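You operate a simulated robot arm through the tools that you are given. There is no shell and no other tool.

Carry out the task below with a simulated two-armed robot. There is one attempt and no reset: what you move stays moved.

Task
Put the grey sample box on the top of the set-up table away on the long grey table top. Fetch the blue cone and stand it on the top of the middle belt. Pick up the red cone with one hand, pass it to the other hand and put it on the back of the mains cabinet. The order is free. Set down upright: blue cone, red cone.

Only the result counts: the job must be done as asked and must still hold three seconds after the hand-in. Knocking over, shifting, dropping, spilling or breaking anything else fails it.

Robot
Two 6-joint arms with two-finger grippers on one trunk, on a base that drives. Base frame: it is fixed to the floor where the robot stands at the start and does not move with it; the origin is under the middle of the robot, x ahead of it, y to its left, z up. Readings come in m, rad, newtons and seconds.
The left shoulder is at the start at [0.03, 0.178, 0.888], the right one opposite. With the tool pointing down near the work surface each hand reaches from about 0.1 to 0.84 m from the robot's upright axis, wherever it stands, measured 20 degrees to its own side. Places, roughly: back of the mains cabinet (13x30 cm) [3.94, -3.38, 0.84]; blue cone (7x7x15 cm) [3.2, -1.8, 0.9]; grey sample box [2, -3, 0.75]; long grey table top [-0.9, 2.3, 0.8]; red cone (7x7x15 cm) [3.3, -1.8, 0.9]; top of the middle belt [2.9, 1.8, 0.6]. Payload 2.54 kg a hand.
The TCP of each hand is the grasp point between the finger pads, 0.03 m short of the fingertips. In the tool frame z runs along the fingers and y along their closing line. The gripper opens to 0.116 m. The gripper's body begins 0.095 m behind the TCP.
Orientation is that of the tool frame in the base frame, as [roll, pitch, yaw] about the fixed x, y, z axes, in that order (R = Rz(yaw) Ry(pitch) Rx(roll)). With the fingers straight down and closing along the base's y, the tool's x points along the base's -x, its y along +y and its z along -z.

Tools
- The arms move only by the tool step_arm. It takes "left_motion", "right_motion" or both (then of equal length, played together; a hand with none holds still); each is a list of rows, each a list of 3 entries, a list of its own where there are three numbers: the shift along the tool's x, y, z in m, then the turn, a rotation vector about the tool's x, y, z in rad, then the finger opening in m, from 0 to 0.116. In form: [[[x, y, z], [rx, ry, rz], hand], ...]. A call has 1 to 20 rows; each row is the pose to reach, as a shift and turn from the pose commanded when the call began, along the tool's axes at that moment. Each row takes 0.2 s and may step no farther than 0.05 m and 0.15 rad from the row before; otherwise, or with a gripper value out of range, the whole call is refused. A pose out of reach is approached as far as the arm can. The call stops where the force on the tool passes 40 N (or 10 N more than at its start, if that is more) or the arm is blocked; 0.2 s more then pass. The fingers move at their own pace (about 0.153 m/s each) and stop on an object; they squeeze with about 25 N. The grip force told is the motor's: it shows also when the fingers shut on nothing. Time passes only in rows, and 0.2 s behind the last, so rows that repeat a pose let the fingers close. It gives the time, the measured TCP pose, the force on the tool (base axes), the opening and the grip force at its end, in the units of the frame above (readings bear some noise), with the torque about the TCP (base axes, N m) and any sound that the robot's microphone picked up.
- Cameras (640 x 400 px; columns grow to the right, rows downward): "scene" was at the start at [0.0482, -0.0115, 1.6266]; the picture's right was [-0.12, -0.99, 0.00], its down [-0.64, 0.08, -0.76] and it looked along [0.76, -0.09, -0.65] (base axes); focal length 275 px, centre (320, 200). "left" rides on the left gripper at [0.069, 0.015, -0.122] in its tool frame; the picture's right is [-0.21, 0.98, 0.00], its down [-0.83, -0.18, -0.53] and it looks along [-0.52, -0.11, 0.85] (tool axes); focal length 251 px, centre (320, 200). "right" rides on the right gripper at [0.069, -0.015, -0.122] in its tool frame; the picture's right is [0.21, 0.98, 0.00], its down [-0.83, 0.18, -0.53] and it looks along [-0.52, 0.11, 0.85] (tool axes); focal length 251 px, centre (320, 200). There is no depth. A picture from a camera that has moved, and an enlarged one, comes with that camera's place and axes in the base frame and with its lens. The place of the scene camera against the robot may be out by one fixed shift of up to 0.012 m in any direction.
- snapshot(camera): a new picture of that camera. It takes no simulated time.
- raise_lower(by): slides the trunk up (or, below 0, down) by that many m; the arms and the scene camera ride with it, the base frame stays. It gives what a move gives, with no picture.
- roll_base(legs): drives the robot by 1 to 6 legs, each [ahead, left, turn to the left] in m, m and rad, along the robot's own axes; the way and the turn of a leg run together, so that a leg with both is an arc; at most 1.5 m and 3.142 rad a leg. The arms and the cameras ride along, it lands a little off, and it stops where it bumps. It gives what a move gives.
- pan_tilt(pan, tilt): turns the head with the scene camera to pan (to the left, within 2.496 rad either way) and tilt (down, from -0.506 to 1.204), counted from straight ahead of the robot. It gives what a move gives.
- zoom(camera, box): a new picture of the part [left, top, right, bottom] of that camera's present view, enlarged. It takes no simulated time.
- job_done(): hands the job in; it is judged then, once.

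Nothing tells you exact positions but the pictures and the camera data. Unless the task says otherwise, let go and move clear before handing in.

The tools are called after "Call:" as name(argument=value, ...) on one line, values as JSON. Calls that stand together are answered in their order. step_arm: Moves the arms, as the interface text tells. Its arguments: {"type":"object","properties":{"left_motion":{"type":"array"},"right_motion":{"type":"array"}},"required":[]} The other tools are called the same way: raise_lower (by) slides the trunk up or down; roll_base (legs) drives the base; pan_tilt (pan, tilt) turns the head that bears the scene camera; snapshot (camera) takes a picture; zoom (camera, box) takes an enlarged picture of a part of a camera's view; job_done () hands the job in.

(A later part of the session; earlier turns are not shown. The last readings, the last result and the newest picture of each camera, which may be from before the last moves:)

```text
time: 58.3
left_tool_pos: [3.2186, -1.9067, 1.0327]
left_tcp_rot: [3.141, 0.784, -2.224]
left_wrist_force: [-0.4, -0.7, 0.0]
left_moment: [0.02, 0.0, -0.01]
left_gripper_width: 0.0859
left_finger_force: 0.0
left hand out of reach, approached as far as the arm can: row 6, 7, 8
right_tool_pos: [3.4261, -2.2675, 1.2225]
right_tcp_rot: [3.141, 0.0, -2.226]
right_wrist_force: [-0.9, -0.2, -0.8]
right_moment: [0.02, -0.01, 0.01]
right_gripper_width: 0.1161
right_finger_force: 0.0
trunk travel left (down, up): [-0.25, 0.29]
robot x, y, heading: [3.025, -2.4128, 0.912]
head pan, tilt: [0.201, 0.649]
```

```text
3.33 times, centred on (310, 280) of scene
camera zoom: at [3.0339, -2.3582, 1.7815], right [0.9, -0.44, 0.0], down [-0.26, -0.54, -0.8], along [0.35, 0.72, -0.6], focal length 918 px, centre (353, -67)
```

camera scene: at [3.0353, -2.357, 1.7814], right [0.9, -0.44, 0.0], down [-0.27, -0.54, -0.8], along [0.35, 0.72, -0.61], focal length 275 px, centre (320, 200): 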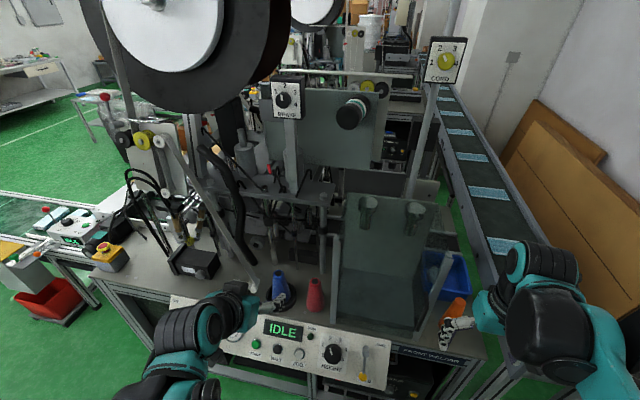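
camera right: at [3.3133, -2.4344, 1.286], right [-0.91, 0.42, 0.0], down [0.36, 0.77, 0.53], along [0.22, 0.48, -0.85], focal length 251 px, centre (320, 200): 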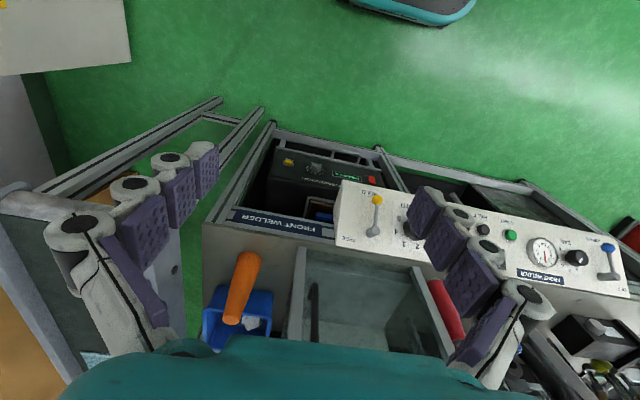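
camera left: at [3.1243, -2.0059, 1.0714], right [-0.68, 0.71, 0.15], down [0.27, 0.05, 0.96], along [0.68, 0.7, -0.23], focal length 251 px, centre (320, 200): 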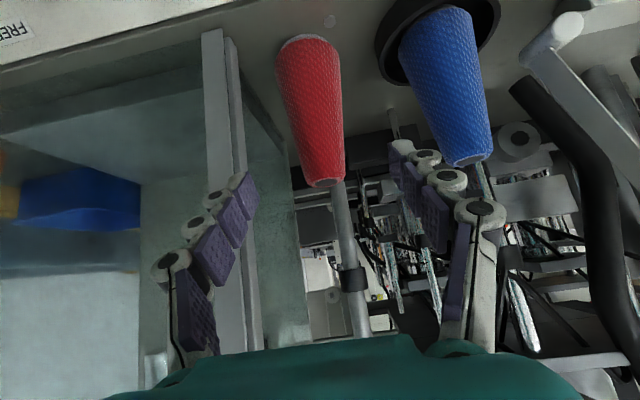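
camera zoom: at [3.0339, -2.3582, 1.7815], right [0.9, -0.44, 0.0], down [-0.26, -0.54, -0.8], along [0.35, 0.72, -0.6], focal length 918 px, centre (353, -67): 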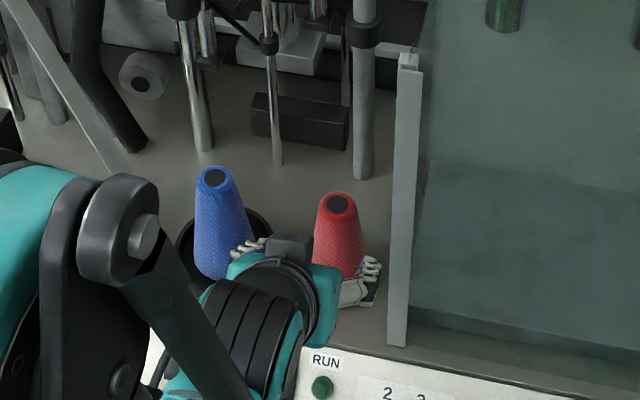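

The arm can't get lower at this tilt with the trunk raised, though forward is fine. I'll back the hand off upward, lower the trunk by 0.15 m, and re-approach.

Call:
step_arm(left_motion=[[[0, 0, -0.045], [0, 0, 0], 0.086], [[-0.02, 0, -0.09], [0, 0, 0], 0.086], [[-0.05, 0, -0.12], [0, 0, 0], 0.086], [[-0.08, 0, -0.15], [0, 0, 0], 0.086]])

Call:
raise_lower(by=-0.15)

Call:
snapshot(camera="left")

```text
time: 59.3
left_tool_pos: [3.1869, -1.9491, 1.198]
left_tcp_rot: [-3.141, 0.787, -2.223]
left_wrist_force: [0.3, 0.6, 0.5]
left_moment: [0.0, -0.02, 0.0]
left_gripper_width: 0.0859
left_finger_force: 0.1
right_tool_pos: [3.426, -2.2693, 1.2236]
right_tcp_rot: [3.14, 0.004, -2.226]
right_wrist_force: [-0.1, 0.4, 1.0]
right_moment: [0.02, -0.04, -0.01]
right_gripper_width: 0.1157
right_finger_force: 0.0
trunk travel left (down, up): [-0.25, 0.29]
robot x, y, heading: [3.0222, -2.4174, 0.913]
head pan, tilt: [0.201, 0.649]
```

```text
time: 61.1
left_tool_pos: [3.1885, -1.9474, 1.0471]
left_tcp_rot: [-3.141, 0.786, -2.223]
left_wrist_force: [0.3, 1.2, -0.1]
left_moment: [-0.02, 0.01, 0.0]
left_gripper_width: 0.0859
left_finger_force: 0.0
right_tool_pos: [3.4266, -2.2682, 1.0727]
right_tcp_rot: [3.141, 0.0, -2.225]
right_wrist_force: [0.2, 0.5, 0.1]
right_moment: [-0.01, -0.02, 0.05]
right_gripper_width: 0.1158
right_finger_force: 0.0
trunk travel left (down, up): [-0.1, 0.44]
robot x, y, heading: [3.0191, -2.4087, 0.919]
head pan, tilt: [0.201, 0.649]
```

```text
taken
camera left: at [3.0941, -2.0463, 1.0846], right [-0.68, 0.71, 0.15], down [0.27, 0.05, 0.96], along [0.68, 0.7, -0.23], focal length 251 px, centre (320, 200)
```

left: 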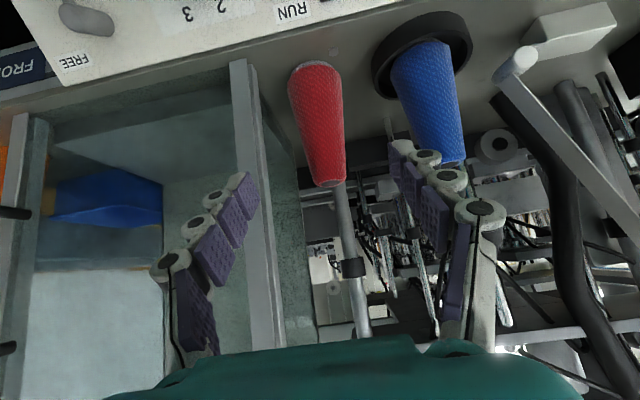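

The red cone is now straight along the tool axis, about 0.19 m ahead. I'll go in along it and close.

Call:
step_arm(left_motion=[[[0, -0.003, 0.04], [0, 0, 0], 0.086], [[0, -0.003, 0.08], [0, 0, 0], 0.086], [[0, -0.003, 0.12], [0, 0, 0], 0.086], [[0, -0.003, 0.15], [0, 0, 0], 0.086]])

Call:
snapshot(camera="left")

Call:
zoom(camera="scene", box=[220, 220, 400, 340])

```text
time: 62.1
left_tool_pos: [3.254, -1.8664, 0.9423]
left_tcp_rot: [-3.141, 0.784, -2.224]
left_wrist_force: [-0.5, 3.0, -1.0]
left_moment: [-0.02, 0.02, 0.08]
left_gripper_width: 0.0851
left_finger_force: 0.1
right_tool_pos: [3.4248, -2.2661, 1.0728]
right_tcp_rot: [3.14, 0.001, -2.226]
right_wrist_force: [0.3, -0.2, 0.5]
right_moment: [-0.02, -0.02, 0.04]
right_gripper_width: 0.1159
right_finger_force: 0.0
trunk travel left (down, up): [-0.1, 0.44]
robot x, y, heading: [3.0192, -2.4096, 0.914]
head pan, tilt: [0.201, 0.649]
```

```text
taken
camera left: at [3.1612, -1.9652, 0.9793], right [-0.68, 0.71, 0.15], down [0.27, 0.05, 0.96], along [0.68, 0.7, -0.23], focal length 251 px, centre (320, 200)
```

left: 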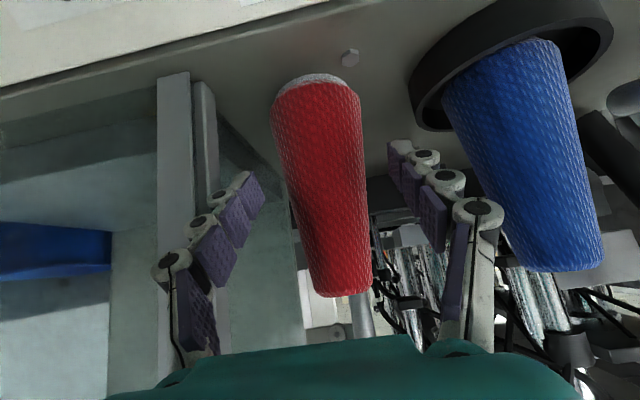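

```text
3.33 times, centred on (310, 280) of scene
camera zoom: at [3.0347, -2.3571, 1.6314], right [0.9, -0.44, 0.0], down [-0.27, -0.54, -0.8], along [0.35, 0.72, -0.61], focal length 918 px, centre (353, -67)
```

zoom: 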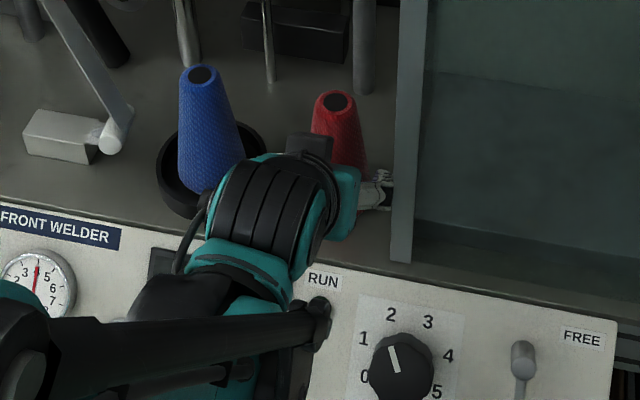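

The cone is centred between the fingers but I feel about 3 N sideways, likely the outer finger brushing the glass post. I'll narrow the opening slightly and continue the last few centimetres.

Call:
step_arm(left_motion=[[[0, 0.001, -0.005], [0, 0, 0], 0.074], [[0, 0.002, -0.005], [0, 0, 0], 0.074]])

Call:
snapshot(camera="left")

```text
time: 62.7
left_tool_pos: [3.2521, -1.8686, 0.9443]
left_tcp_rot: [3.141, 0.786, -2.225]
left_wrist_force: [-0.2, 1.3, -0.1]
left_moment: [-0.02, -0.01, 0.0]
left_gripper_width: 0.0739
left_finger_force: 0.1
right_tool_pos: [3.4251, -2.2667, 1.0734]
right_tcp_rot: [3.14, -0.001, -2.224]
right_wrist_force: [-0.1, -0.5, -0.9]
right_moment: [0.01, -0.04, 0.01]
right_gripper_width: 0.1158
right_finger_force: 0.0
trunk travel left (down, up): [-0.1, 0.44]
robot x, y, heading: [3.0218, -2.4105, 0.915]
head pan, tilt: [0.201, 0.649]
```

```text
taken
camera left: at [3.1574, -1.9667, 0.9819], right [-0.68, 0.72, 0.15], down [0.27, 0.05, 0.96], along [0.68, 0.7, -0.23], focal length 251 px, centre (320, 200)
```

left: 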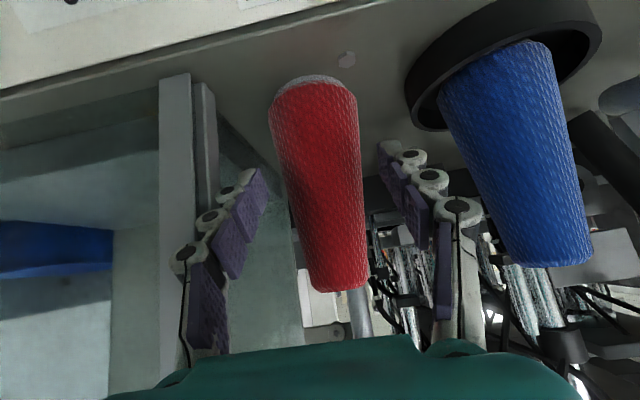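

Clear now and still centred. Going in the last 4.5 cm, then closing.

Call:
step_arm(left_motion=[[[0, 0, 0.02], [0, 0, 0], 0.074], [[0, 0, 0.035], [0, 0, 0], 0.074], [[0, 0, 0.046], [0, 0, 0], 0.074]])

Call:
snapshot(camera="left")

```text
time: 63.5
left_tool_pos: [3.2711, -1.841, 0.9107]
left_tcp_rot: [3.141, 0.786, -2.223]
left_wrist_force: [0.5, 0.3, 0.1]
left_moment: [0.0, 0.01, -0.01]
left_gripper_width: 0.0739
left_finger_force: 0.0
right_tool_pos: [3.4266, -2.266, 1.0724]
right_tcp_rot: [3.141, 0.0, -2.226]
right_wrist_force: [0.8, 0.2, 0.0]
right_moment: [-0.02, 0.02, -0.03]
right_gripper_width: 0.1161
right_finger_force: 0.0
trunk travel left (down, up): [-0.1, 0.44]
robot x, y, heading: [3.0191, -2.4099, 0.915]
head pan, tilt: [0.201, 0.649]
```

```text
taken
camera left: at [3.1777, -1.9401, 0.9486], right [-0.68, 0.72, 0.15], down [0.27, 0.05, 0.96], along [0.68, 0.7, -0.23], focal length 251 px, centre (320, 200)
```

left: 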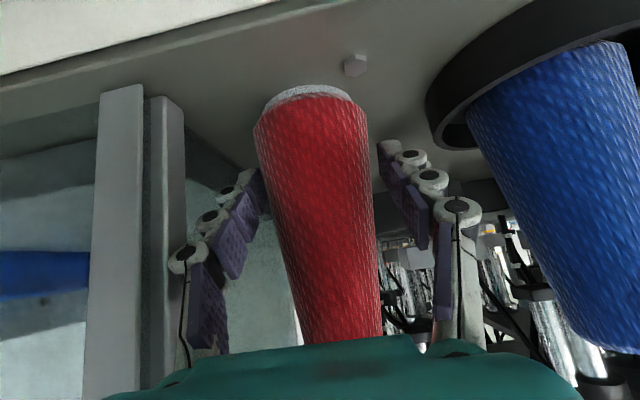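

The fingers bracket the cone at about 4–5 cm above its base. Closing.

Call:
step_arm(left_motion=[[[0, 0, 0], [0, 0, 0], 0.05], [[0, 0, 0], [0, 0, 0], 0.04], [[0, 0, 0], [0, 0, 0], 0.04], [[0, 0, 0], [0, 0, 0], 0.04]])

```text
time: 64.5
left_tool_pos: [3.271, -1.8429, 0.9113]
left_tcp_rot: [-3.14, 0.787, -2.227]
left_wrist_force: [-0.8, -2.1, 1.3]
left_moment: [0.03, 0.04, 0.01]
left_gripper_width: 0.0647
left_finger_force: 25.0
right_tool_pos: [3.4245, -2.2675, 1.0738]
right_tcp_rot: [-3.141, -0.001, -2.226]
right_wrist_force: [0.6, -1.2, -0.2]
right_moment: [-0.02, -0.01, -0.02]
right_gripper_width: 0.1158
right_finger_force: 0.0
trunk travel left (down, up): [-0.1, 0.44]
robot x, y, heading: [3.0182, -2.4103, 0.915]
head pan, tilt: [0.201, 0.649]
```

Gripped (25 N at 0.065 m). Lifting straight up and then back toward me, then checking.

Call:
step_arm(left_motion=[[[-0.014, 0, -0.014], [0, 0, 0], 0.04], [[-0.042, 0, -0.042], [0, 0, 0], 0.04], [[-0.075, 0, -0.075], [0, 0, 0], 0.04], [[-0.106, 0, -0.106], [0, 0, 0], 0.04], [[-0.127, 0, -0.127], [0, 0, 0], 0.04], [[-0.1, 0, -0.155], [0, 0, 0], 0.04], [[-0.072, 0, -0.183], [0, 0, 0], 0.04], [[-0.044, 0, -0.211], [0, 0, 0], 0.04]])

Call:
snapshot(camera="left")

Call:
snapshot(camera="scene")

```text
time: 66.3
left_tool_pos: [3.1986, -1.9357, 1.0921]
left_tcp_rot: [3.141, 0.788, -2.224]
left_wrist_force: [-0.8, 0.1, -1.9]
left_moment: [0.01, 0.0, 0.01]
left_gripper_width: 0.0649
left_finger_force: 25.1
right_tool_pos: [3.4253, -2.2689, 1.0732]
right_tcp_rot: [-3.141, 0.002, -2.226]
right_wrist_force: [-0.2, 0.4, 0.0]
right_moment: [0.03, 0.01, -0.02]
right_gripper_width: 0.1162
right_finger_force: 0.2
trunk travel left (down, up): [-0.1, 0.44]
robot x, y, heading: [3.0209, -2.4094, 0.917]
head pan, tilt: [0.201, 0.649]
```

```text
taken
camera left: at [3.1046, -2.0349, 1.1305], right [-0.68, 0.72, 0.15], down [0.27, 0.05, 0.96], along [0.68, 0.7, -0.23], focal length 251 px, centre (320, 200)
```

left: 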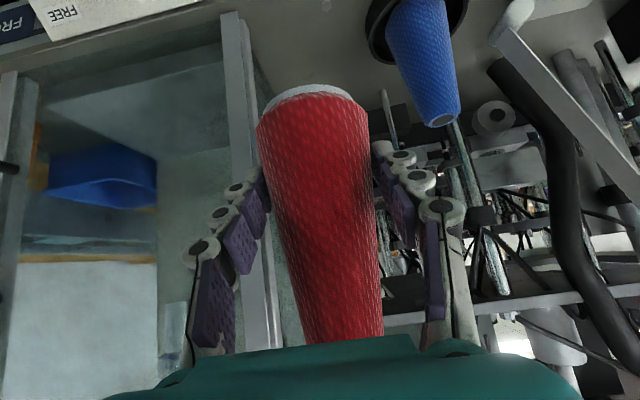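

```text
taken
camera scene: at [3.033, -2.3594, 1.6315], right [0.9, -0.44, 0.0], down [-0.26, -0.54, -0.8], along [0.35, 0.72, -0.6], focal length 275 px, centre (320, 200)
```

scene: 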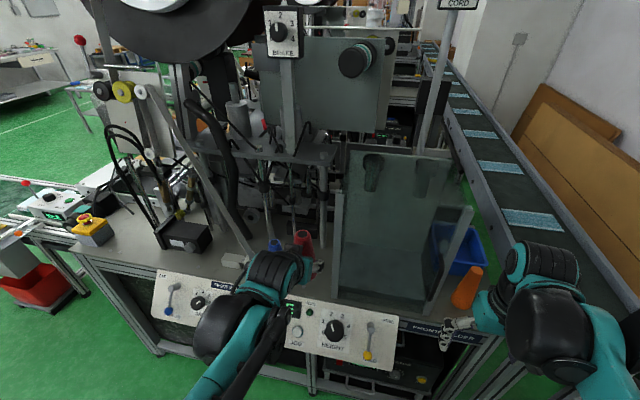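

The red cone is held upright. I'll back the base away from the machine, then bring the left hand to the middle in front of me for the hand-over.

Call:
roll_base(legs=[[-0.28, 0, 0]])

Call:
step_arm(left_motion=[[[0.011, -0.033, 0.001], [0.057, 0, 0.057], 0.04], [[0.022, -0.066, 0.002], [0.113, 0, 0.113], 0.04], [[0.033, -0.1, 0.003], [0.17, 0, 0.17], 0.04], [[0.044, -0.133, 0.004], [0.226, 0, 0.226], 0.04], [[0.054, -0.166, 0.005], [0.283, 0, 0.283], 0.04]], right_motion=[[[-0.01, 0, -0.04], [0, 0, 0], 0.09], [[-0.01, 0, -0.08], [0, 0, 0], 0.09], [[-0.01, 0, -0.12], [0, 0, 0.13], 0.09], [[-0.01, 0, -0.15], [0, 0, 0.26], 0.09], [[-0.01, 0, -0.18], [0, 0, 0.4], 0.09]])

Call:
pan_tilt(pan=0, tilt=0.85)

Call:
snapshot(camera="scene")

Call:
snapshot(camera="right")

Call:
snapshot(camera="left")

```text
time: 68.3
left_tool_pos: [3.0216, -2.1611, 1.0932]
left_tcp_rot: [3.141, 0.785, -2.219]
left_wrist_force: [0.2, 0.2, -1.9]
left_moment: [0.02, -0.01, 0.03]
left_gripper_width: 0.0646
left_finger_force: 24.8
right_tool_pos: [3.2497, -2.4929, 1.0741]
right_tcp_rot: [-3.141, -0.001, -2.219]
right_wrist_force: [-0.5, -0.1, -0.3]
right_moment: [0.03, -0.03, -0.01]
right_gripper_width: 0.1159
right_finger_force: 0.1
trunk travel left (down, up): [-0.1, 0.44]
robot x, y, heading: [2.8474, -2.6415, 0.924]
head pan, tilt: [0.201, 0.649]
```

```text
time: 69.5
left_tool_pos: [3.1356, -2.2888, 1.0515]
left_tcp_rot: [3.141, 0.786, -2.619]
left_wrist_force: [0.4, 0.1, -1.6]
left_moment: [0.0, 0.03, -0.03]
left_gripper_width: 0.0648
left_finger_force: 25.1
right_tool_pos: [3.2579, -2.485, 1.2528]
right_tcp_rot: [3.141, 0.001, -2.618]
right_wrist_force: [0.0, -0.1, -0.5]
right_moment: [0.03, -0.01, 0.0]
right_gripper_width: 0.0898
right_finger_force: 0.0
trunk travel left (down, up): [-0.1, 0.44]
robot x, y, heading: [2.8477, -2.6392, 0.922]
head pan, tilt: [0.201, 0.649]
```

```text
time: 70.2
left_tool_pos: [3.1352, -2.2901, 1.051]
left_tcp_rot: [3.141, 0.785, -2.618]
left_wrist_force: [-1.0, 0.2, -2.3]
left_moment: [0.03, 0.05, 0.0]
left_gripper_width: 0.0647
left_finger_force: 25.1
right_tool_pos: [3.2585, -2.4852, 1.2517]
right_tcp_rot: [-3.141, 0.001, -2.619]
right_wrist_force: [-0.2, 0.0, 0.2]
right_moment: [-0.03, -0.01, -0.03]
right_gripper_width: 0.09
right_finger_force: 0.0
trunk travel left (down, up): [-0.1, 0.44]
robot x, y, heading: [2.8492, -2.642, 0.922]
head pan, tilt: [0.0, 0.85]
```

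```text
taken
camera scene: at [2.8704, -2.6013, 1.6149], right [0.8, -0.6, 0.0], down [-0.45, -0.6, -0.66], along [0.4, 0.53, -0.75], focal length 275 px, centre (320, 200)
```

scene: 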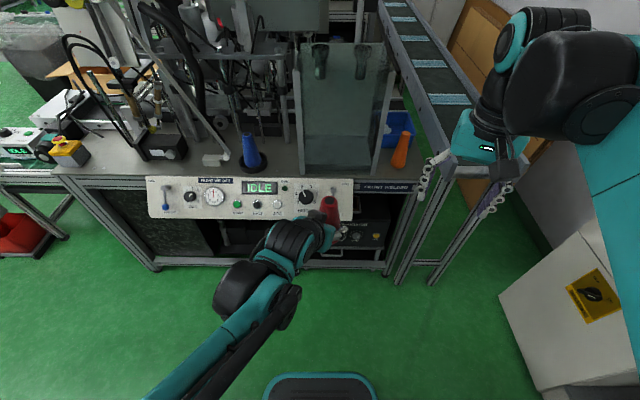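

```text
taken
camera right: at [3.205, -2.5325, 1.3756], right [-0.67, 0.74, 0.0], down [0.62, 0.57, 0.53], along [0.39, 0.36, -0.85], focal length 251 px, centre (320, 200)
```

right: 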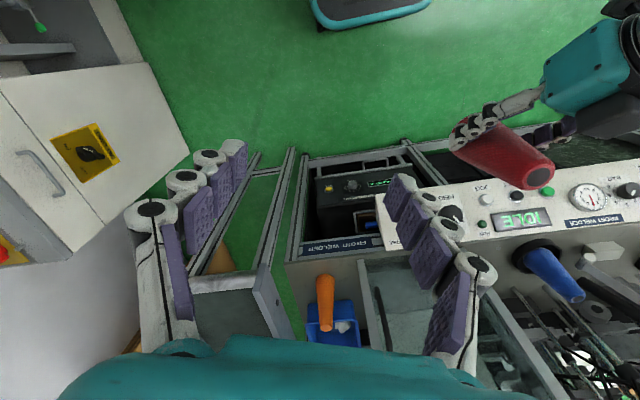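

```text
taken
camera left: at [3.0105, -2.3442, 1.0887], right [-0.36, 0.92, 0.15], down [0.27, -0.05, 0.96], along [0.89, 0.38, -0.23], focal length 251 px, centre (320, 200)
```

left: 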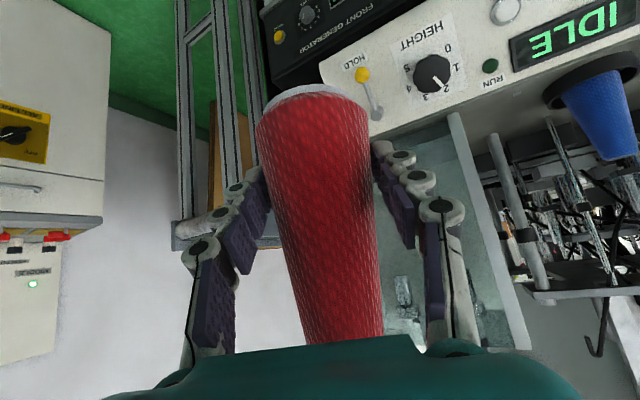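

The red cone is held upright at about (3.140, -2.293), top about 1.155. I'll bring the right hand above it, aligned with the left fingers, before descending.

Call:
step_arm(right_motion=[[[0.001, 0.038, -0.02], [0, 0, 0], 0.085], [[0.002, 0.076, -0.02], [0, 0, 0], 0.085], [[0.003, 0.114, -0.02], [0, 0, 0], 0.085], [[0.005, 0.152, -0.02], [0, 0, 0], 0.085], [[0.006, 0.19, -0.02], [0, 0, 0], 0.085], [[0.007, 0.227, -0.02], [0, 0, 0], 0.085], [[0.007, 0.227, -0.02], [0, 0, 0], 0.085]])

Call:
snapshot(camera="right")

Call:
snapshot(camera="scene")

Call:
snapshot(camera="left")

```text
time: 71.8
left_tool_pos: [3.1354, -2.2907, 1.0517]
left_tcp_rot: [3.138, 0.785, -2.62]
left_wrist_force: [-1.1, -0.4, -2.7]
left_moment: [0.05, 0.0, 0.02]
left_gripper_width: 0.0647
left_finger_force: 25.1
right_tool_pos: [3.1387, -2.2896, 1.2714]
right_tcp_rot: [3.142, -0.001, -2.617]
right_wrist_force: [0.7, -0.1, 0.1]
right_moment: [0.01, 0.0, 0.01]
right_gripper_width: 0.085
right_finger_force: 0.1
trunk travel left (down, up): [-0.1, 0.44]
robot x, y, heading: [2.8491, -2.64, 0.93]
head pan, tilt: [0.0, 0.85]
```

```text
taken
camera right: at [3.0865, -2.3373, 1.3942], right [-0.67, 0.74, 0.0], down [0.62, 0.57, 0.53], along [0.39, 0.36, -0.85], focal length 251 px, centre (320, 200)
```

right: 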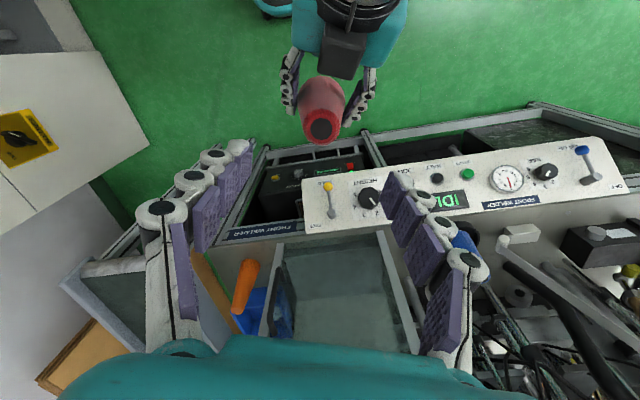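

```text
taken
camera scene: at [2.8705, -2.6023, 1.6148], right [0.8, -0.6, 0.0], down [-0.45, -0.6, -0.66], along [0.4, 0.53, -0.75], focal length 275 px, centre (320, 200)
```

scene: 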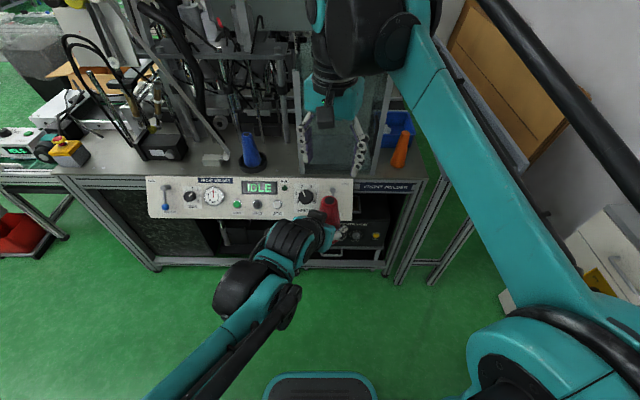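

```text
taken
camera left: at [3.0107, -2.3449, 1.0888], right [-0.36, 0.92, 0.15], down [0.27, -0.05, 0.96], along [0.89, 0.38, -0.23], focal length 251 px, centre (320, 200)
```

left: 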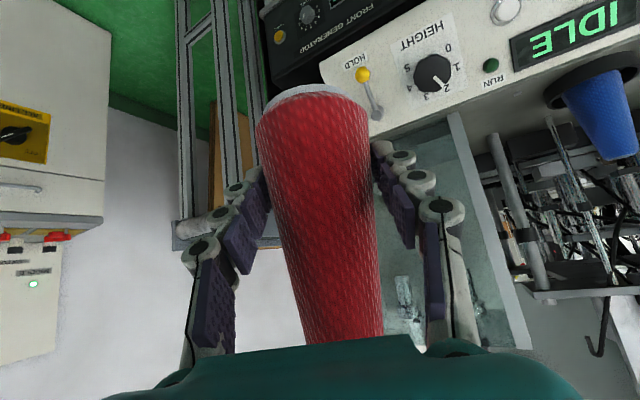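

The right camera shows the cone top exactly between my fingers. Descending 0.138 m slowly.

Call:
step_arm(right_motion=[[[0.001, -0.001, 0.04], [0, 0, 0], 0.085], [[0.002, -0.001, 0.07], [0, 0, 0], 0.085], [[0.002, -0.001, 0.1], [0, 0, 0], 0.085], [[0.002, -0.001, 0.12], [0, 0, 0], 0.085], [[0.002, -0.001, 0.138], [0, 0, 0], 0.085]])

Call:
snapshot(camera="right")

Call:
snapshot(camera="left")

Call:
zoom(camera="scene", box=[220, 130, 420, 270])

```text
time: 73.0
left_tool_pos: [3.1353, -2.2894, 1.0518]
left_tcp_rot: [-3.141, 0.785, -2.616]
left_wrist_force: [0.5, 0.8, -2.3]
left_moment: [-0.03, 0.01, -0.04]
left_gripper_width: 0.0645
left_finger_force: 24.9
right_tool_pos: [3.1384, -2.2922, 1.1334]
right_tcp_rot: [-3.14, 0.0, -2.62]
right_wrist_force: [-0.5, -0.2, 0.5]
right_moment: [-0.03, -0.01, 0.01]
right_gripper_width: 0.0851
right_finger_force: 0.0
trunk travel left (down, up): [-0.1, 0.44]
robot x, y, heading: [2.8446, -2.6382, 0.923]
head pan, tilt: [0.0, 0.85]
```

```text
taken
camera right: at [3.0859, -2.3393, 1.2568], right [-0.67, 0.74, 0.0], down [0.62, 0.57, 0.53], along [0.39, 0.36, -0.85], focal length 251 px, centre (320, 200)
```

right: 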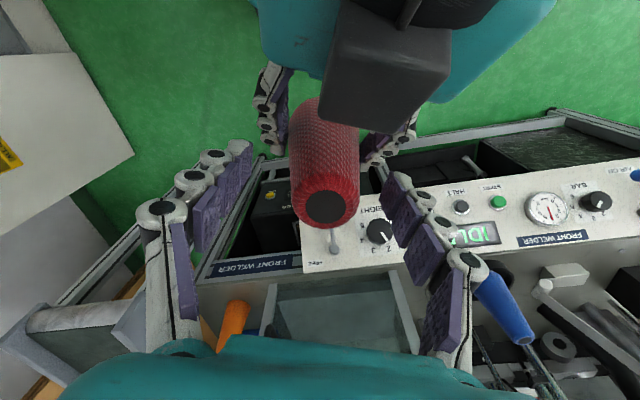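

```text
taken
camera left: at [3.0107, -2.3442, 1.0886], right [-0.36, 0.92, 0.15], down [0.27, -0.05, 0.96], along [0.89, 0.38, -0.23], focal length 251 px, centre (320, 200)
```

left: 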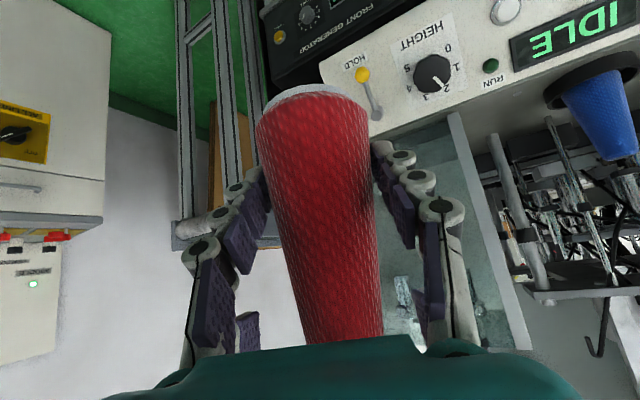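

```text
2.86 times, centred on (320, 200) of scene
camera zoom: at [2.8705, -2.6012, 1.6148], right [0.8, -0.6, 0.0], down [-0.45, -0.6, -0.66], along [0.4, 0.53, -0.75], focal length 787 px, centre (320, 200)
```

zoom: 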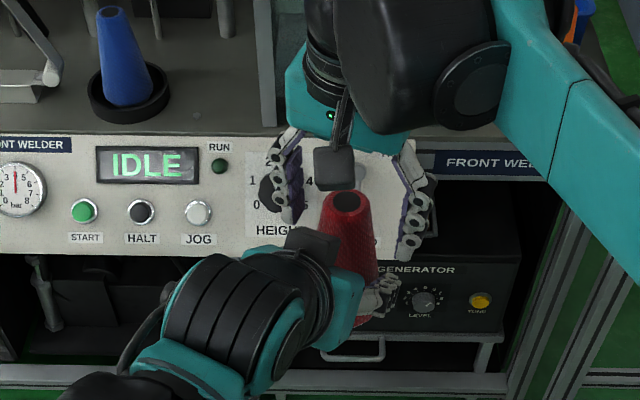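

Aligned with clear room between the hands. Closing the right fingers on the upper part of the cone.

Call:
step_arm(right_motion=[[[0, 0, 0], [0, 0, 0], 0.06], [[0, 0, 0], [0, 0, 0], 0.03], [[0, 0, 0], [0, 0, 0], 0.02], [[0, 0, 0], [0, 0, 0], 0.02], [[0, 0, 0], [0, 0, 0], 0.02]])

Call:
snapshot(camera="right")

```text
time: 74.2
left_tool_pos: [3.1337, -2.2895, 1.0514]
left_tcp_rot: [-3.141, 0.787, -2.617]
left_wrist_force: [10.3, -13.9, -6.7]
left_moment: [0.31, 0.39, -0.15]
left_gripper_width: 0.0642
left_finger_force: 25.1
right_tool_pos: [3.1376, -2.2915, 1.1339]
right_tcp_rot: [3.141, 0.001, -2.618]
right_wrist_force: [-9.8, 13.1, 4.8]
right_moment: [0.84, 0.49, 0.12]
right_gripper_width: 0.0445
right_finger_force: 25.3
trunk travel left (down, up): [-0.1, 0.44]
robot x, y, heading: [2.8474, -2.6416, 0.923]
head pan, tilt: [0.0, 0.85]
```

```text
taken
camera right: at [3.0856, -2.3391, 1.2572], right [-0.67, 0.74, 0.0], down [0.62, 0.57, 0.53], along [0.39, 0.36, -0.85], focal length 251 px, centre (320, 200)
```

right: 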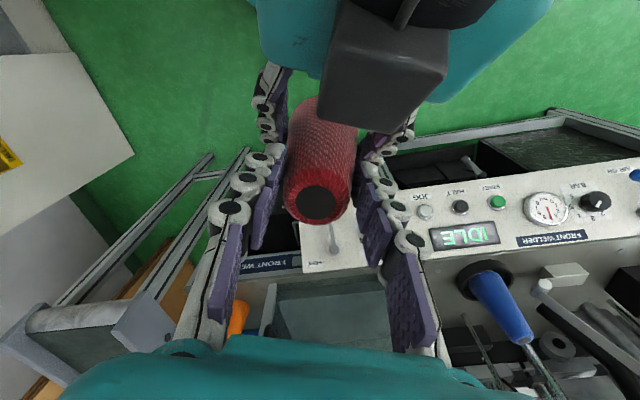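

Both hands grip it, with about 16 N of side load between them. I'll relax that by shifting the right hand slightly before the left lets go.

Call:
step_arm(right_motion=[[[0, 0.002, 0], [0, 0, 0], 0.02], [[0, 0.002, 0], [0, 0, 0], 0.02]])

```text
time: 74.8
left_tool_pos: [3.1352, -2.2885, 1.0514]
left_tcp_rot: [3.139, 0.785, -2.617]
left_wrist_force: [2.2, 0.2, -2.6]
left_moment: [-0.06, 0.05, -0.06]
left_gripper_width: 0.0639
left_finger_force: 25.1
right_tool_pos: [3.1383, -2.2908, 1.1348]
right_tcp_rot: [-3.14, 0.001, -2.62]
right_wrist_force: [-2.1, -0.5, 0.2]
right_moment: [-0.02, 0.15, 0.03]
right_gripper_width: 0.0446
right_finger_force: 24.6
trunk travel left (down, up): [-0.1, 0.44]
robot x, y, heading: [2.8468, -2.6382, 0.921]
head pan, tilt: [0.0, 0.85]
```

The side load is gone. Opening the left and withdrawing it straight back horizontally.

Call:
step_arm(left_motion=[[[0, 0, 0], [0, 0, 0], 0.085], [[0, 0, 0], [0, 0, 0], 0.085], [[0, 0, 0], [0, 0, 0], 0.085], [[0.02, 0, -0.02], [0, 0, 0], 0.085], [[0.05, 0, -0.05], [0, 0, 0], 0.085], [[0.08, 0, -0.08], [0, 0, 0], 0.085], [[0.11, 0, -0.11], [0, 0, 0], 0.085]])

Call:
snapshot(camera="right")

Call:
snapshot(camera="left")

Call:
snapshot(camera="scene")

```text
time: 76.4
left_tool_pos: [3.0033, -2.3622, 1.0509]
left_tcp_rot: [-3.141, 0.781, -2.618]
left_wrist_force: [-0.3, 0.4, 0.2]
left_moment: [-0.05, 0.01, 0.05]
left_gripper_width: 0.0856
left_finger_force: 0.1
left hand out of reach, approached as far as the arm can: row 7
right_tool_pos: [3.1362, -2.2899, 1.1346]
right_tcp_rot: [3.141, -0.001, -2.617]
right_wrist_force: [0.1, -0.9, -0.5]
right_moment: [-0.01, -0.01, -0.01]
right_gripper_width: 0.0441
right_finger_force: 25.4
trunk travel left (down, up): [-0.1, 0.44]
robot x, y, heading: [2.8484, -2.6402, 0.926]
head pan, tilt: [0.0, 0.85]
```

```text
taken
camera right: at [3.0841, -2.3373, 1.2576], right [-0.67, 0.74, 0.0], down [0.62, 0.57, 0.53], along [0.39, 0.36, -0.85], focal length 251 px, centre (320, 200)
```

right: 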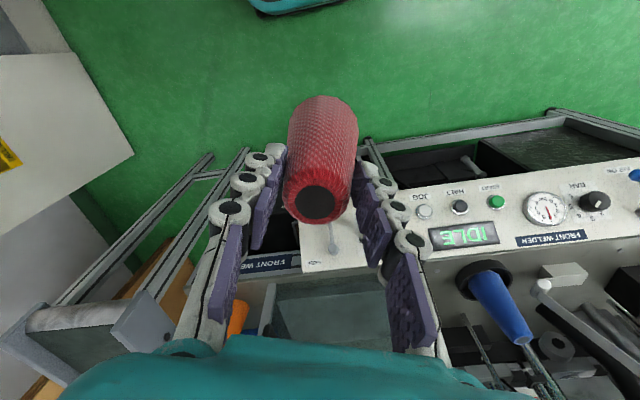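

```text
taken
camera left: at [2.8802, -2.4173, 1.0891], right [-0.36, 0.92, 0.15], down [0.27, -0.05, 0.96], along [0.89, 0.38, -0.23], focal length 251 px, centre (320, 200)
```

left: 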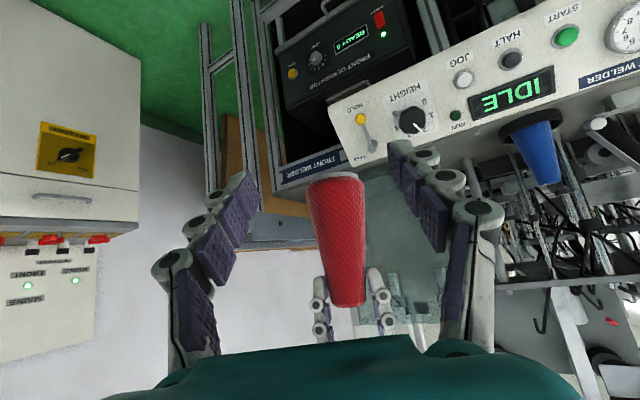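

```text
taken
camera scene: at [2.8698, -2.6013, 1.6148], right [0.8, -0.6, 0.0], down [-0.45, -0.6, -0.66], along [0.4, 0.53, -0.75], focal length 275 px, centre (320, 200)
```

scene: 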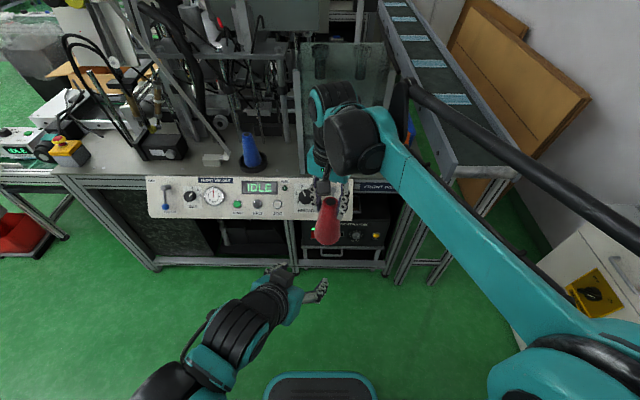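

The right hand now holds the red cone upright and the left is clear. I'll turn to face the mains cabinet and look at its top.

Call:
roll_base(legs=[[0.15, 0, 0], [0, 0, -1.585], [0.25, 0.1, 0]])

Call:
pan_tilt(pan=-0.15, tilt=0.6)

Call:
snapshot(camera="scene")

Call:
snapshot(camera="right")

```text
time: 83.1
left_tool_pos: [3.4721, -2.744, 1.0515]
left_tcp_rot: [-3.141, 0.781, 2.097]
left_wrist_force: [-0.9, 0.2, -0.2]
left_moment: [-0.01, 0.01, 0.01]
left_gripper_width: 0.0851
left_finger_force: 0.1
right_tool_pos: [3.5459, -2.8742, 1.1342]
right_tcp_rot: [-3.139, 0.0, 2.095]
right_wrist_force: [0.1, -0.4, -3.2]
right_moment: [0.0, 0.03, -0.02]
right_gripper_width: 0.0439
right_finger_force: 25.0
trunk travel left (down, up): [-0.1, 0.44]
robot x, y, heading: [3.1946, -2.5875, -0.647]
head pan, tilt: [0.0, 0.85]
```

```text
time: 83.8
left_tool_pos: [3.4711, -2.7434, 1.0507]
left_tcp_rot: [3.14, 0.783, 2.094]
left_wrist_force: [0.8, -0.2, 0.0]
left_moment: [0.01, 0.0, -0.02]
left_gripper_width: 0.0848
left_finger_force: 0.0
right_tool_pos: [3.5434, -2.8756, 1.1351]
right_tcp_rot: [3.141, -0.001, 2.094]
right_wrist_force: [0.0, -0.1, -2.3]
right_moment: [0.0, -0.01, 0.0]
right_gripper_width: 0.0441
right_finger_force: 25.0
trunk travel left (down, up): [-0.1, 0.44]
robot x, y, heading: [3.1958, -2.5885, -0.645]
head pan, tilt: [-0.15, 0.6]
```

```text
taken
camera scene: at [3.2267, -2.6326, 1.6356], right [-0.71, -0.7, 0.0], down [-0.4, 0.4, -0.82], along [0.58, -0.59, -0.57], focal length 275 px, centre (320, 200)
```

scene: 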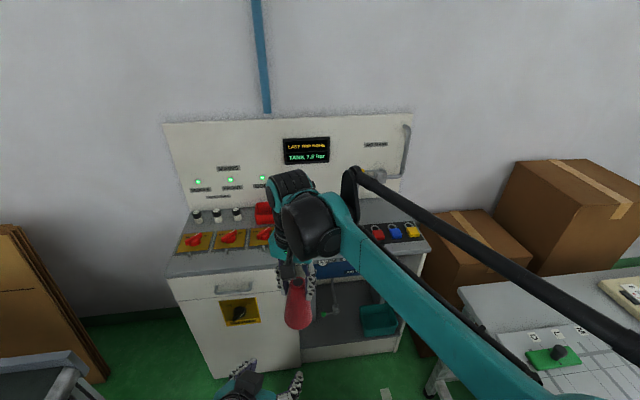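

```text
taken
camera right: at [3.4956, -2.8231, 1.2575], right [0.74, 0.67, 0.0], down [0.57, -0.62, 0.53], along [0.36, -0.39, -0.85], focal length 251 px, centre (320, 200)
```

right: 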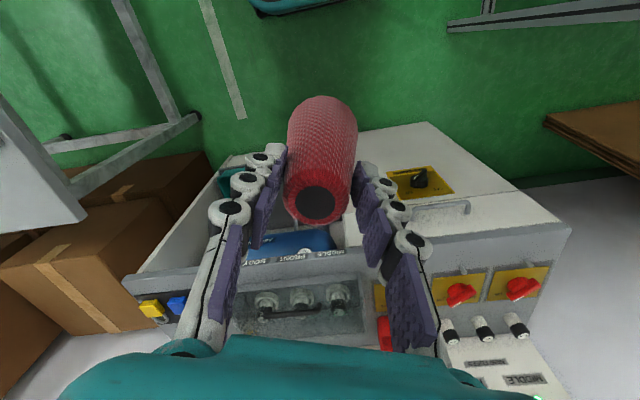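

The cabinet top carries switches at left, a glass-covered valve tray in the middle, a pipe and padlocks at right; my own arm hides the back. I'll move the right hand aside and raise the trunk for a clear look.

Call:
step_arm(right_motion=[[[0.01, -0.04, -0.02], [0, 0, 0], 0.02], [[0.02, -0.08, -0.03], [0, 0, 0], 0.02], [[0.03, -0.12, -0.04], [0, 0, 0], 0.02], [[0.04, -0.16, -0.05], [0, 0, 0], 0.02], [[0.05, -0.2, -0.05], [0, 0, 0], 0.02], [[0.06, -0.24, -0.05], [0, 0, 0], 0.02]])

Call:
raise_lower(by=0.25)

Call:
roll_base(legs=[[0.15, 0.05, -0.02]])

Call:
pan_tilt(pan=-0.1, tilt=0.8)

Call:
snapshot(camera="scene")

Call:
zoom(camera="scene", box=[180, 40, 460, 215])

```text
time: 85.2
left_tool_pos: [3.4694, -2.7431, 1.0504]
left_tcp_rot: [3.139, 0.784, 2.096]
left_wrist_force: [-0.5, 0.6, 0.5]
left_moment: [-0.01, -0.02, 0.01]
left_gripper_width: 0.085
left_finger_force: 0.0
right_tool_pos: [3.3055, -2.9443, 1.1852]
right_tcp_rot: [3.141, 0.0, 2.096]
right_wrist_force: [-0.3, 0.2, -1.7]
right_moment: [-0.02, -0.01, -0.01]
right_gripper_width: 0.0441
right_finger_force: 25.2
trunk travel left (down, up): [-0.1, 0.44]
robot x, y, heading: [3.1941, -2.5871, -0.648]
head pan, tilt: [-0.15, 0.6]
```

```text
time: 87.8
left_tool_pos: [3.4716, -2.7429, 1.3014]
left_tcp_rot: [-3.142, 0.781, 2.096]
left_wrist_force: [0.7, -0.2, 0.3]
left_moment: [0.02, 0.01, 0.0]
left_gripper_width: 0.0851
left_finger_force: 0.1
right_tool_pos: [3.3078, -2.946, 1.434]
right_tcp_rot: [-3.141, 0.001, 2.093]
right_wrist_force: [-0.1, 0.3, -2.2]
right_moment: [0.05, 0.01, 0.0]
right_gripper_width: 0.0442
right_finger_force: 25.4
trunk travel left (down, up): [-0.35, 0.19]
robot x, y, heading: [3.1935, -2.5844, -0.649]
head pan, tilt: [-0.15, 0.6]
```

```text
time: 89.2
left_tool_pos: [3.6192, -2.7993, 1.3004]
left_tcp_rot: [3.141, 0.783, 2.08]
left_wrist_force: [0.3, -0.1, -0.1]
left_moment: [-0.02, 0.02, 0.02]
left_gripper_width: 0.0849
left_finger_force: 0.1
right_tool_pos: [3.4517, -2.9991, 1.4357]
right_tcp_rot: [-3.139, 0.0, 2.079]
right_wrist_force: [0.8, 0.3, -1.8]
right_moment: [0.02, 0.04, 0.02]
right_gripper_width: 0.0443
right_finger_force: 24.6
trunk travel left (down, up): [-0.35, 0.19]
robot x, y, heading: [3.3423, -2.6372, -0.665]
head pan, tilt: [-0.15, 0.6]
```

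```text
time: 90.0
left_tool_pos: [3.6199, -2.7998, 1.3016]
left_tcp_rot: [-3.141, 0.781, 2.078]
left_wrist_force: [-0.2, 0.8, -0.9]
left_moment: [0.01, -0.03, 0.0]
left_gripper_width: 0.0847
left_finger_force: 0.1
right_tool_pos: [3.4518, -2.9991, 1.4362]
right_tcp_rot: [3.142, 0.0, 2.081]
right_wrist_force: [0.2, -0.9, -2.3]
right_moment: [-0.02, 0.0, -0.07]
right_gripper_width: 0.0442
right_finger_force: 24.4
trunk travel left (down, up): [-0.35, 0.19]
robot x, y, heading: [3.3427, -2.639, -0.663]
head pan, tilt: [-0.099, 0.799]
```

```text
taken
camera scene: at [3.3744, -2.6772, 1.8689], right [-0.69, -0.72, 0.0], down [-0.52, 0.5, -0.7], along [0.5, -0.48, -0.72], focal length 275 px, centre (320, 200)
```

scene: 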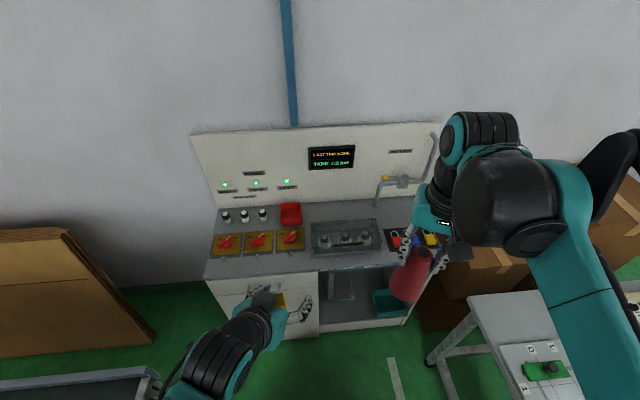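

```text
2.29 times, centred on (320, 128) of scene
camera zoom: at [3.3744, -2.6772, 1.8689], right [-0.69, -0.72, 0.0], down [-0.52, 0.5, -0.7], along [0.5, -0.48, -0.72], focal length 629 px, centre (320, 366)
```

zoom: 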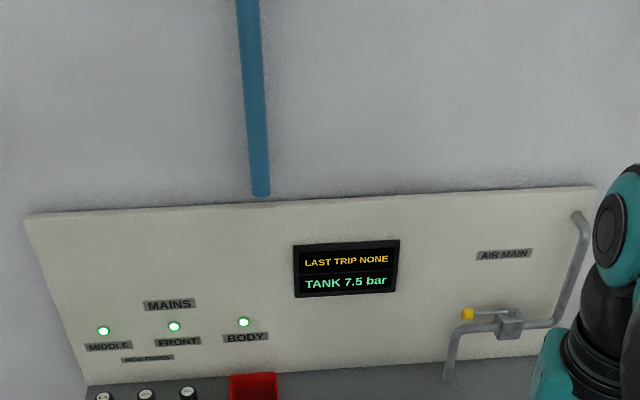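

Call:
zoom(camera="scene", box=[200, 160, 460, 290])

```text
2.46 times, centred on (330, 225) of scene
camera zoom: at [3.3744, -2.6772, 1.8689], right [-0.69, -0.72, 0.0], down [-0.52, 0.5, -0.7], along [0.5, -0.48, -0.72], focal length 678 px, centre (295, 138)
```

zoom: 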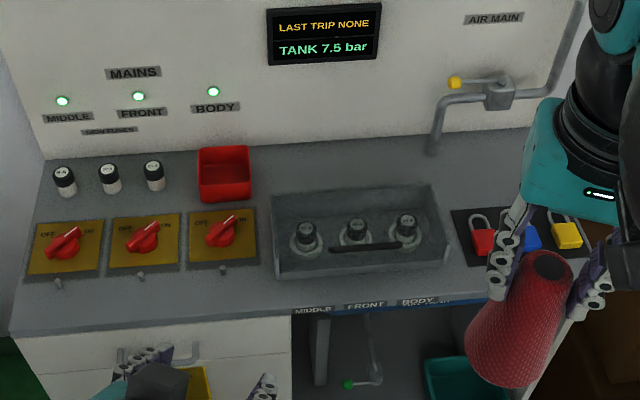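

The back strip, between the valve tray and the upright panel and right of the red bin, is free; its middle is about (3.962, -3.395). I'll drive 0.31 m closer and bring the cone over it high up, turning the hand square to the cabinet.

Call:
roll_base(legs=[[0.31, 0, 0]])

Call:
step_arm(right_motion=[[[0, 0, 0], [0, 0, -0.1], 0.02], [[0, 0, 0], [0, 0, -0.2], 0.02], [[0, 0, 0], [0, 0, -0.3], 0.02], [[0, 0, 0], [0, 0, -0.398], 0.02]])

```text
time: 92.1
left_tool_pos: [3.8621, -2.9942, 1.3016]
left_tcp_rot: [-3.139, 0.781, 2.071]
left_wrist_force: [-0.4, -0.3, -0.2]
left_moment: [-0.04, 0.01, 0.0]
left_gripper_width: 0.0853
left_finger_force: 0.0
right_tool_pos: [3.6921, -3.1906, 1.4356]
right_tcp_rot: [3.141, -0.001, 2.069]
right_wrist_force: [-0.5, -1.6, -1.9]
right_moment: [0.02, 0.01, -0.03]
right_gripper_width: 0.0443
right_finger_force: 24.3
trunk travel left (down, up): [-0.35, 0.19]
robot x, y, heading: [3.5845, -2.8295, -0.673]
head pan, tilt: [-0.099, 0.799]
```

```text
time: 93.1
left_tool_pos: [3.8608, -2.9937, 1.3012]
left_tcp_rot: [3.141, 0.782, 2.068]
left_wrist_force: [-0.1, -0.2, 0.4]
left_moment: [0.0, 0.01, 0.0]
left_gripper_width: 0.0851
left_finger_force: 0.1
right_tool_pos: [3.6906, -3.1915, 1.4344]
right_tcp_rot: [3.141, 0.0, 2.468]
right_wrist_force: [-0.7, 0.6, -1.8]
right_moment: [0.0, 0.01, -0.03]
right_gripper_width: 0.044
right_finger_force: 24.9
trunk travel left (down, up): [-0.35, 0.19]
robot x, y, heading: [3.5887, -2.8294, -0.67]
head pan, tilt: [-0.099, 0.799]
```

Now moving the cone forward over the strip, still well above it.

Call:
step_arm(right_motion=[[[-0.038, 0.001, 0.02], [0, 0, 0], 0.02], [[-0.076, 0.002, 0.04], [0, 0, 0], 0.02], [[-0.114, 0.003, 0.06], [0, 0, 0], 0.02], [[-0.152, 0.004, 0.08], [0, 0, 0], 0.02], [[-0.19, 0.005, 0.1], [0, 0, 0], 0.02], [[-0.228, 0.006, 0.13], [0, 0, 0], 0.02], [[-0.266, 0.007, 0.16], [0, 0, 0], 0.02], [[-0.3, 0.008, 0.19], [0, 0, 0], 0.02], [[-0.32, 0.009, 0.22], [0, 0, 0], 0.02], [[-0.32, 0.0097, 0.25], [0, 0, 0], 0.02]])

Call:
snapshot(camera="right")

Call:
pan_tilt(pan=-0.2, tilt=0.9)

Call:
snapshot(camera="scene")

Call:
snapshot(camera="left")

```text
time: 95.3
left_tool_pos: [3.8598, -2.9934, 1.2997]
left_tcp_rot: [-3.141, 0.782, 2.07]
left_wrist_force: [-0.1, -0.8, -0.1]
left_moment: [0.03, -0.02, -0.03]
left_gripper_width: 0.0849
left_finger_force: 0.1
right_tool_pos: [3.9458, -3.3829, 1.1869]
right_tcp_rot: [3.141, -0.001, 2.467]
right_wrist_force: [0.4, -0.8, -2.3]
right_moment: [0.01, 0.02, 0.02]
right_gripper_width: 0.0439
right_finger_force: 24.6
trunk travel left (down, up): [-0.35, 0.19]
robot x, y, heading: [3.5878, -2.8317, -0.672]
head pan, tilt: [-0.099, 0.799]
```

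```text
taken
camera right: at [3.8824, -3.3515, 1.3091], right [0.44, 0.9, 0.0], down [0.76, -0.37, 0.53], along [0.48, -0.24, -0.85], focal length 251 px, centre (320, 200)
```

right: 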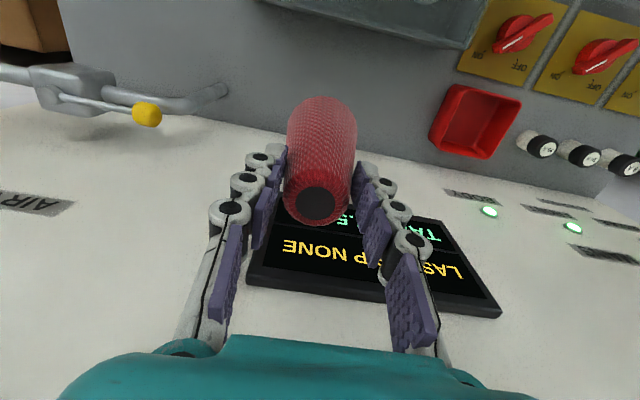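

```text
time: 95.9
left_tool_pos: [3.8608, -2.9946, 1.301]
left_tcp_rot: [-3.139, 0.782, 2.07]
left_wrist_force: [0.0, 0.2, -0.4]
left_moment: [0.01, 0.02, 0.0]
left_gripper_width: 0.0848
left_finger_force: 0.0
right_tool_pos: [3.9449, -3.3834, 1.1869]
right_tcp_rot: [-3.14, -0.001, 2.468]
right_wrist_force: [0.5, 0.0, -3.0]
right_moment: [0.02, -0.01, -0.01]
right_gripper_width: 0.0441
right_finger_force: 24.9
trunk travel left (down, up): [-0.35, 0.19]
robot x, y, heading: [3.5883, -2.8301, -0.674]
head pan, tilt: [-0.201, 0.901]
```

```text
taken
camera scene: at [3.6074, -2.8704, 1.861], right [-0.77, -0.64, 0.0], down [-0.5, 0.6, -0.62], along [0.4, -0.48, -0.78], focal length 275 px, centre (320, 200)
```

scene: 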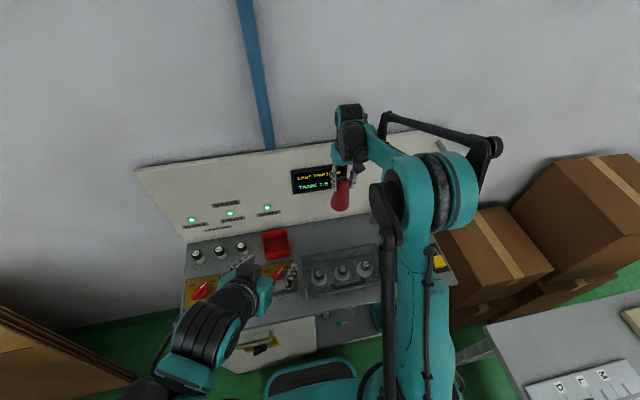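

```text
taken
camera left: at [3.8103, -2.8687, 1.3388], right [0.93, 0.33, 0.15], down [-0.06, -0.27, 0.96], along [0.36, -0.9, -0.23], focal length 251 px, centre (320, 200)
```

left: 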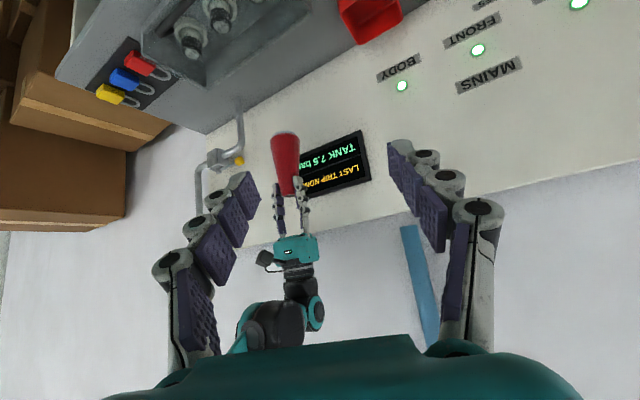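

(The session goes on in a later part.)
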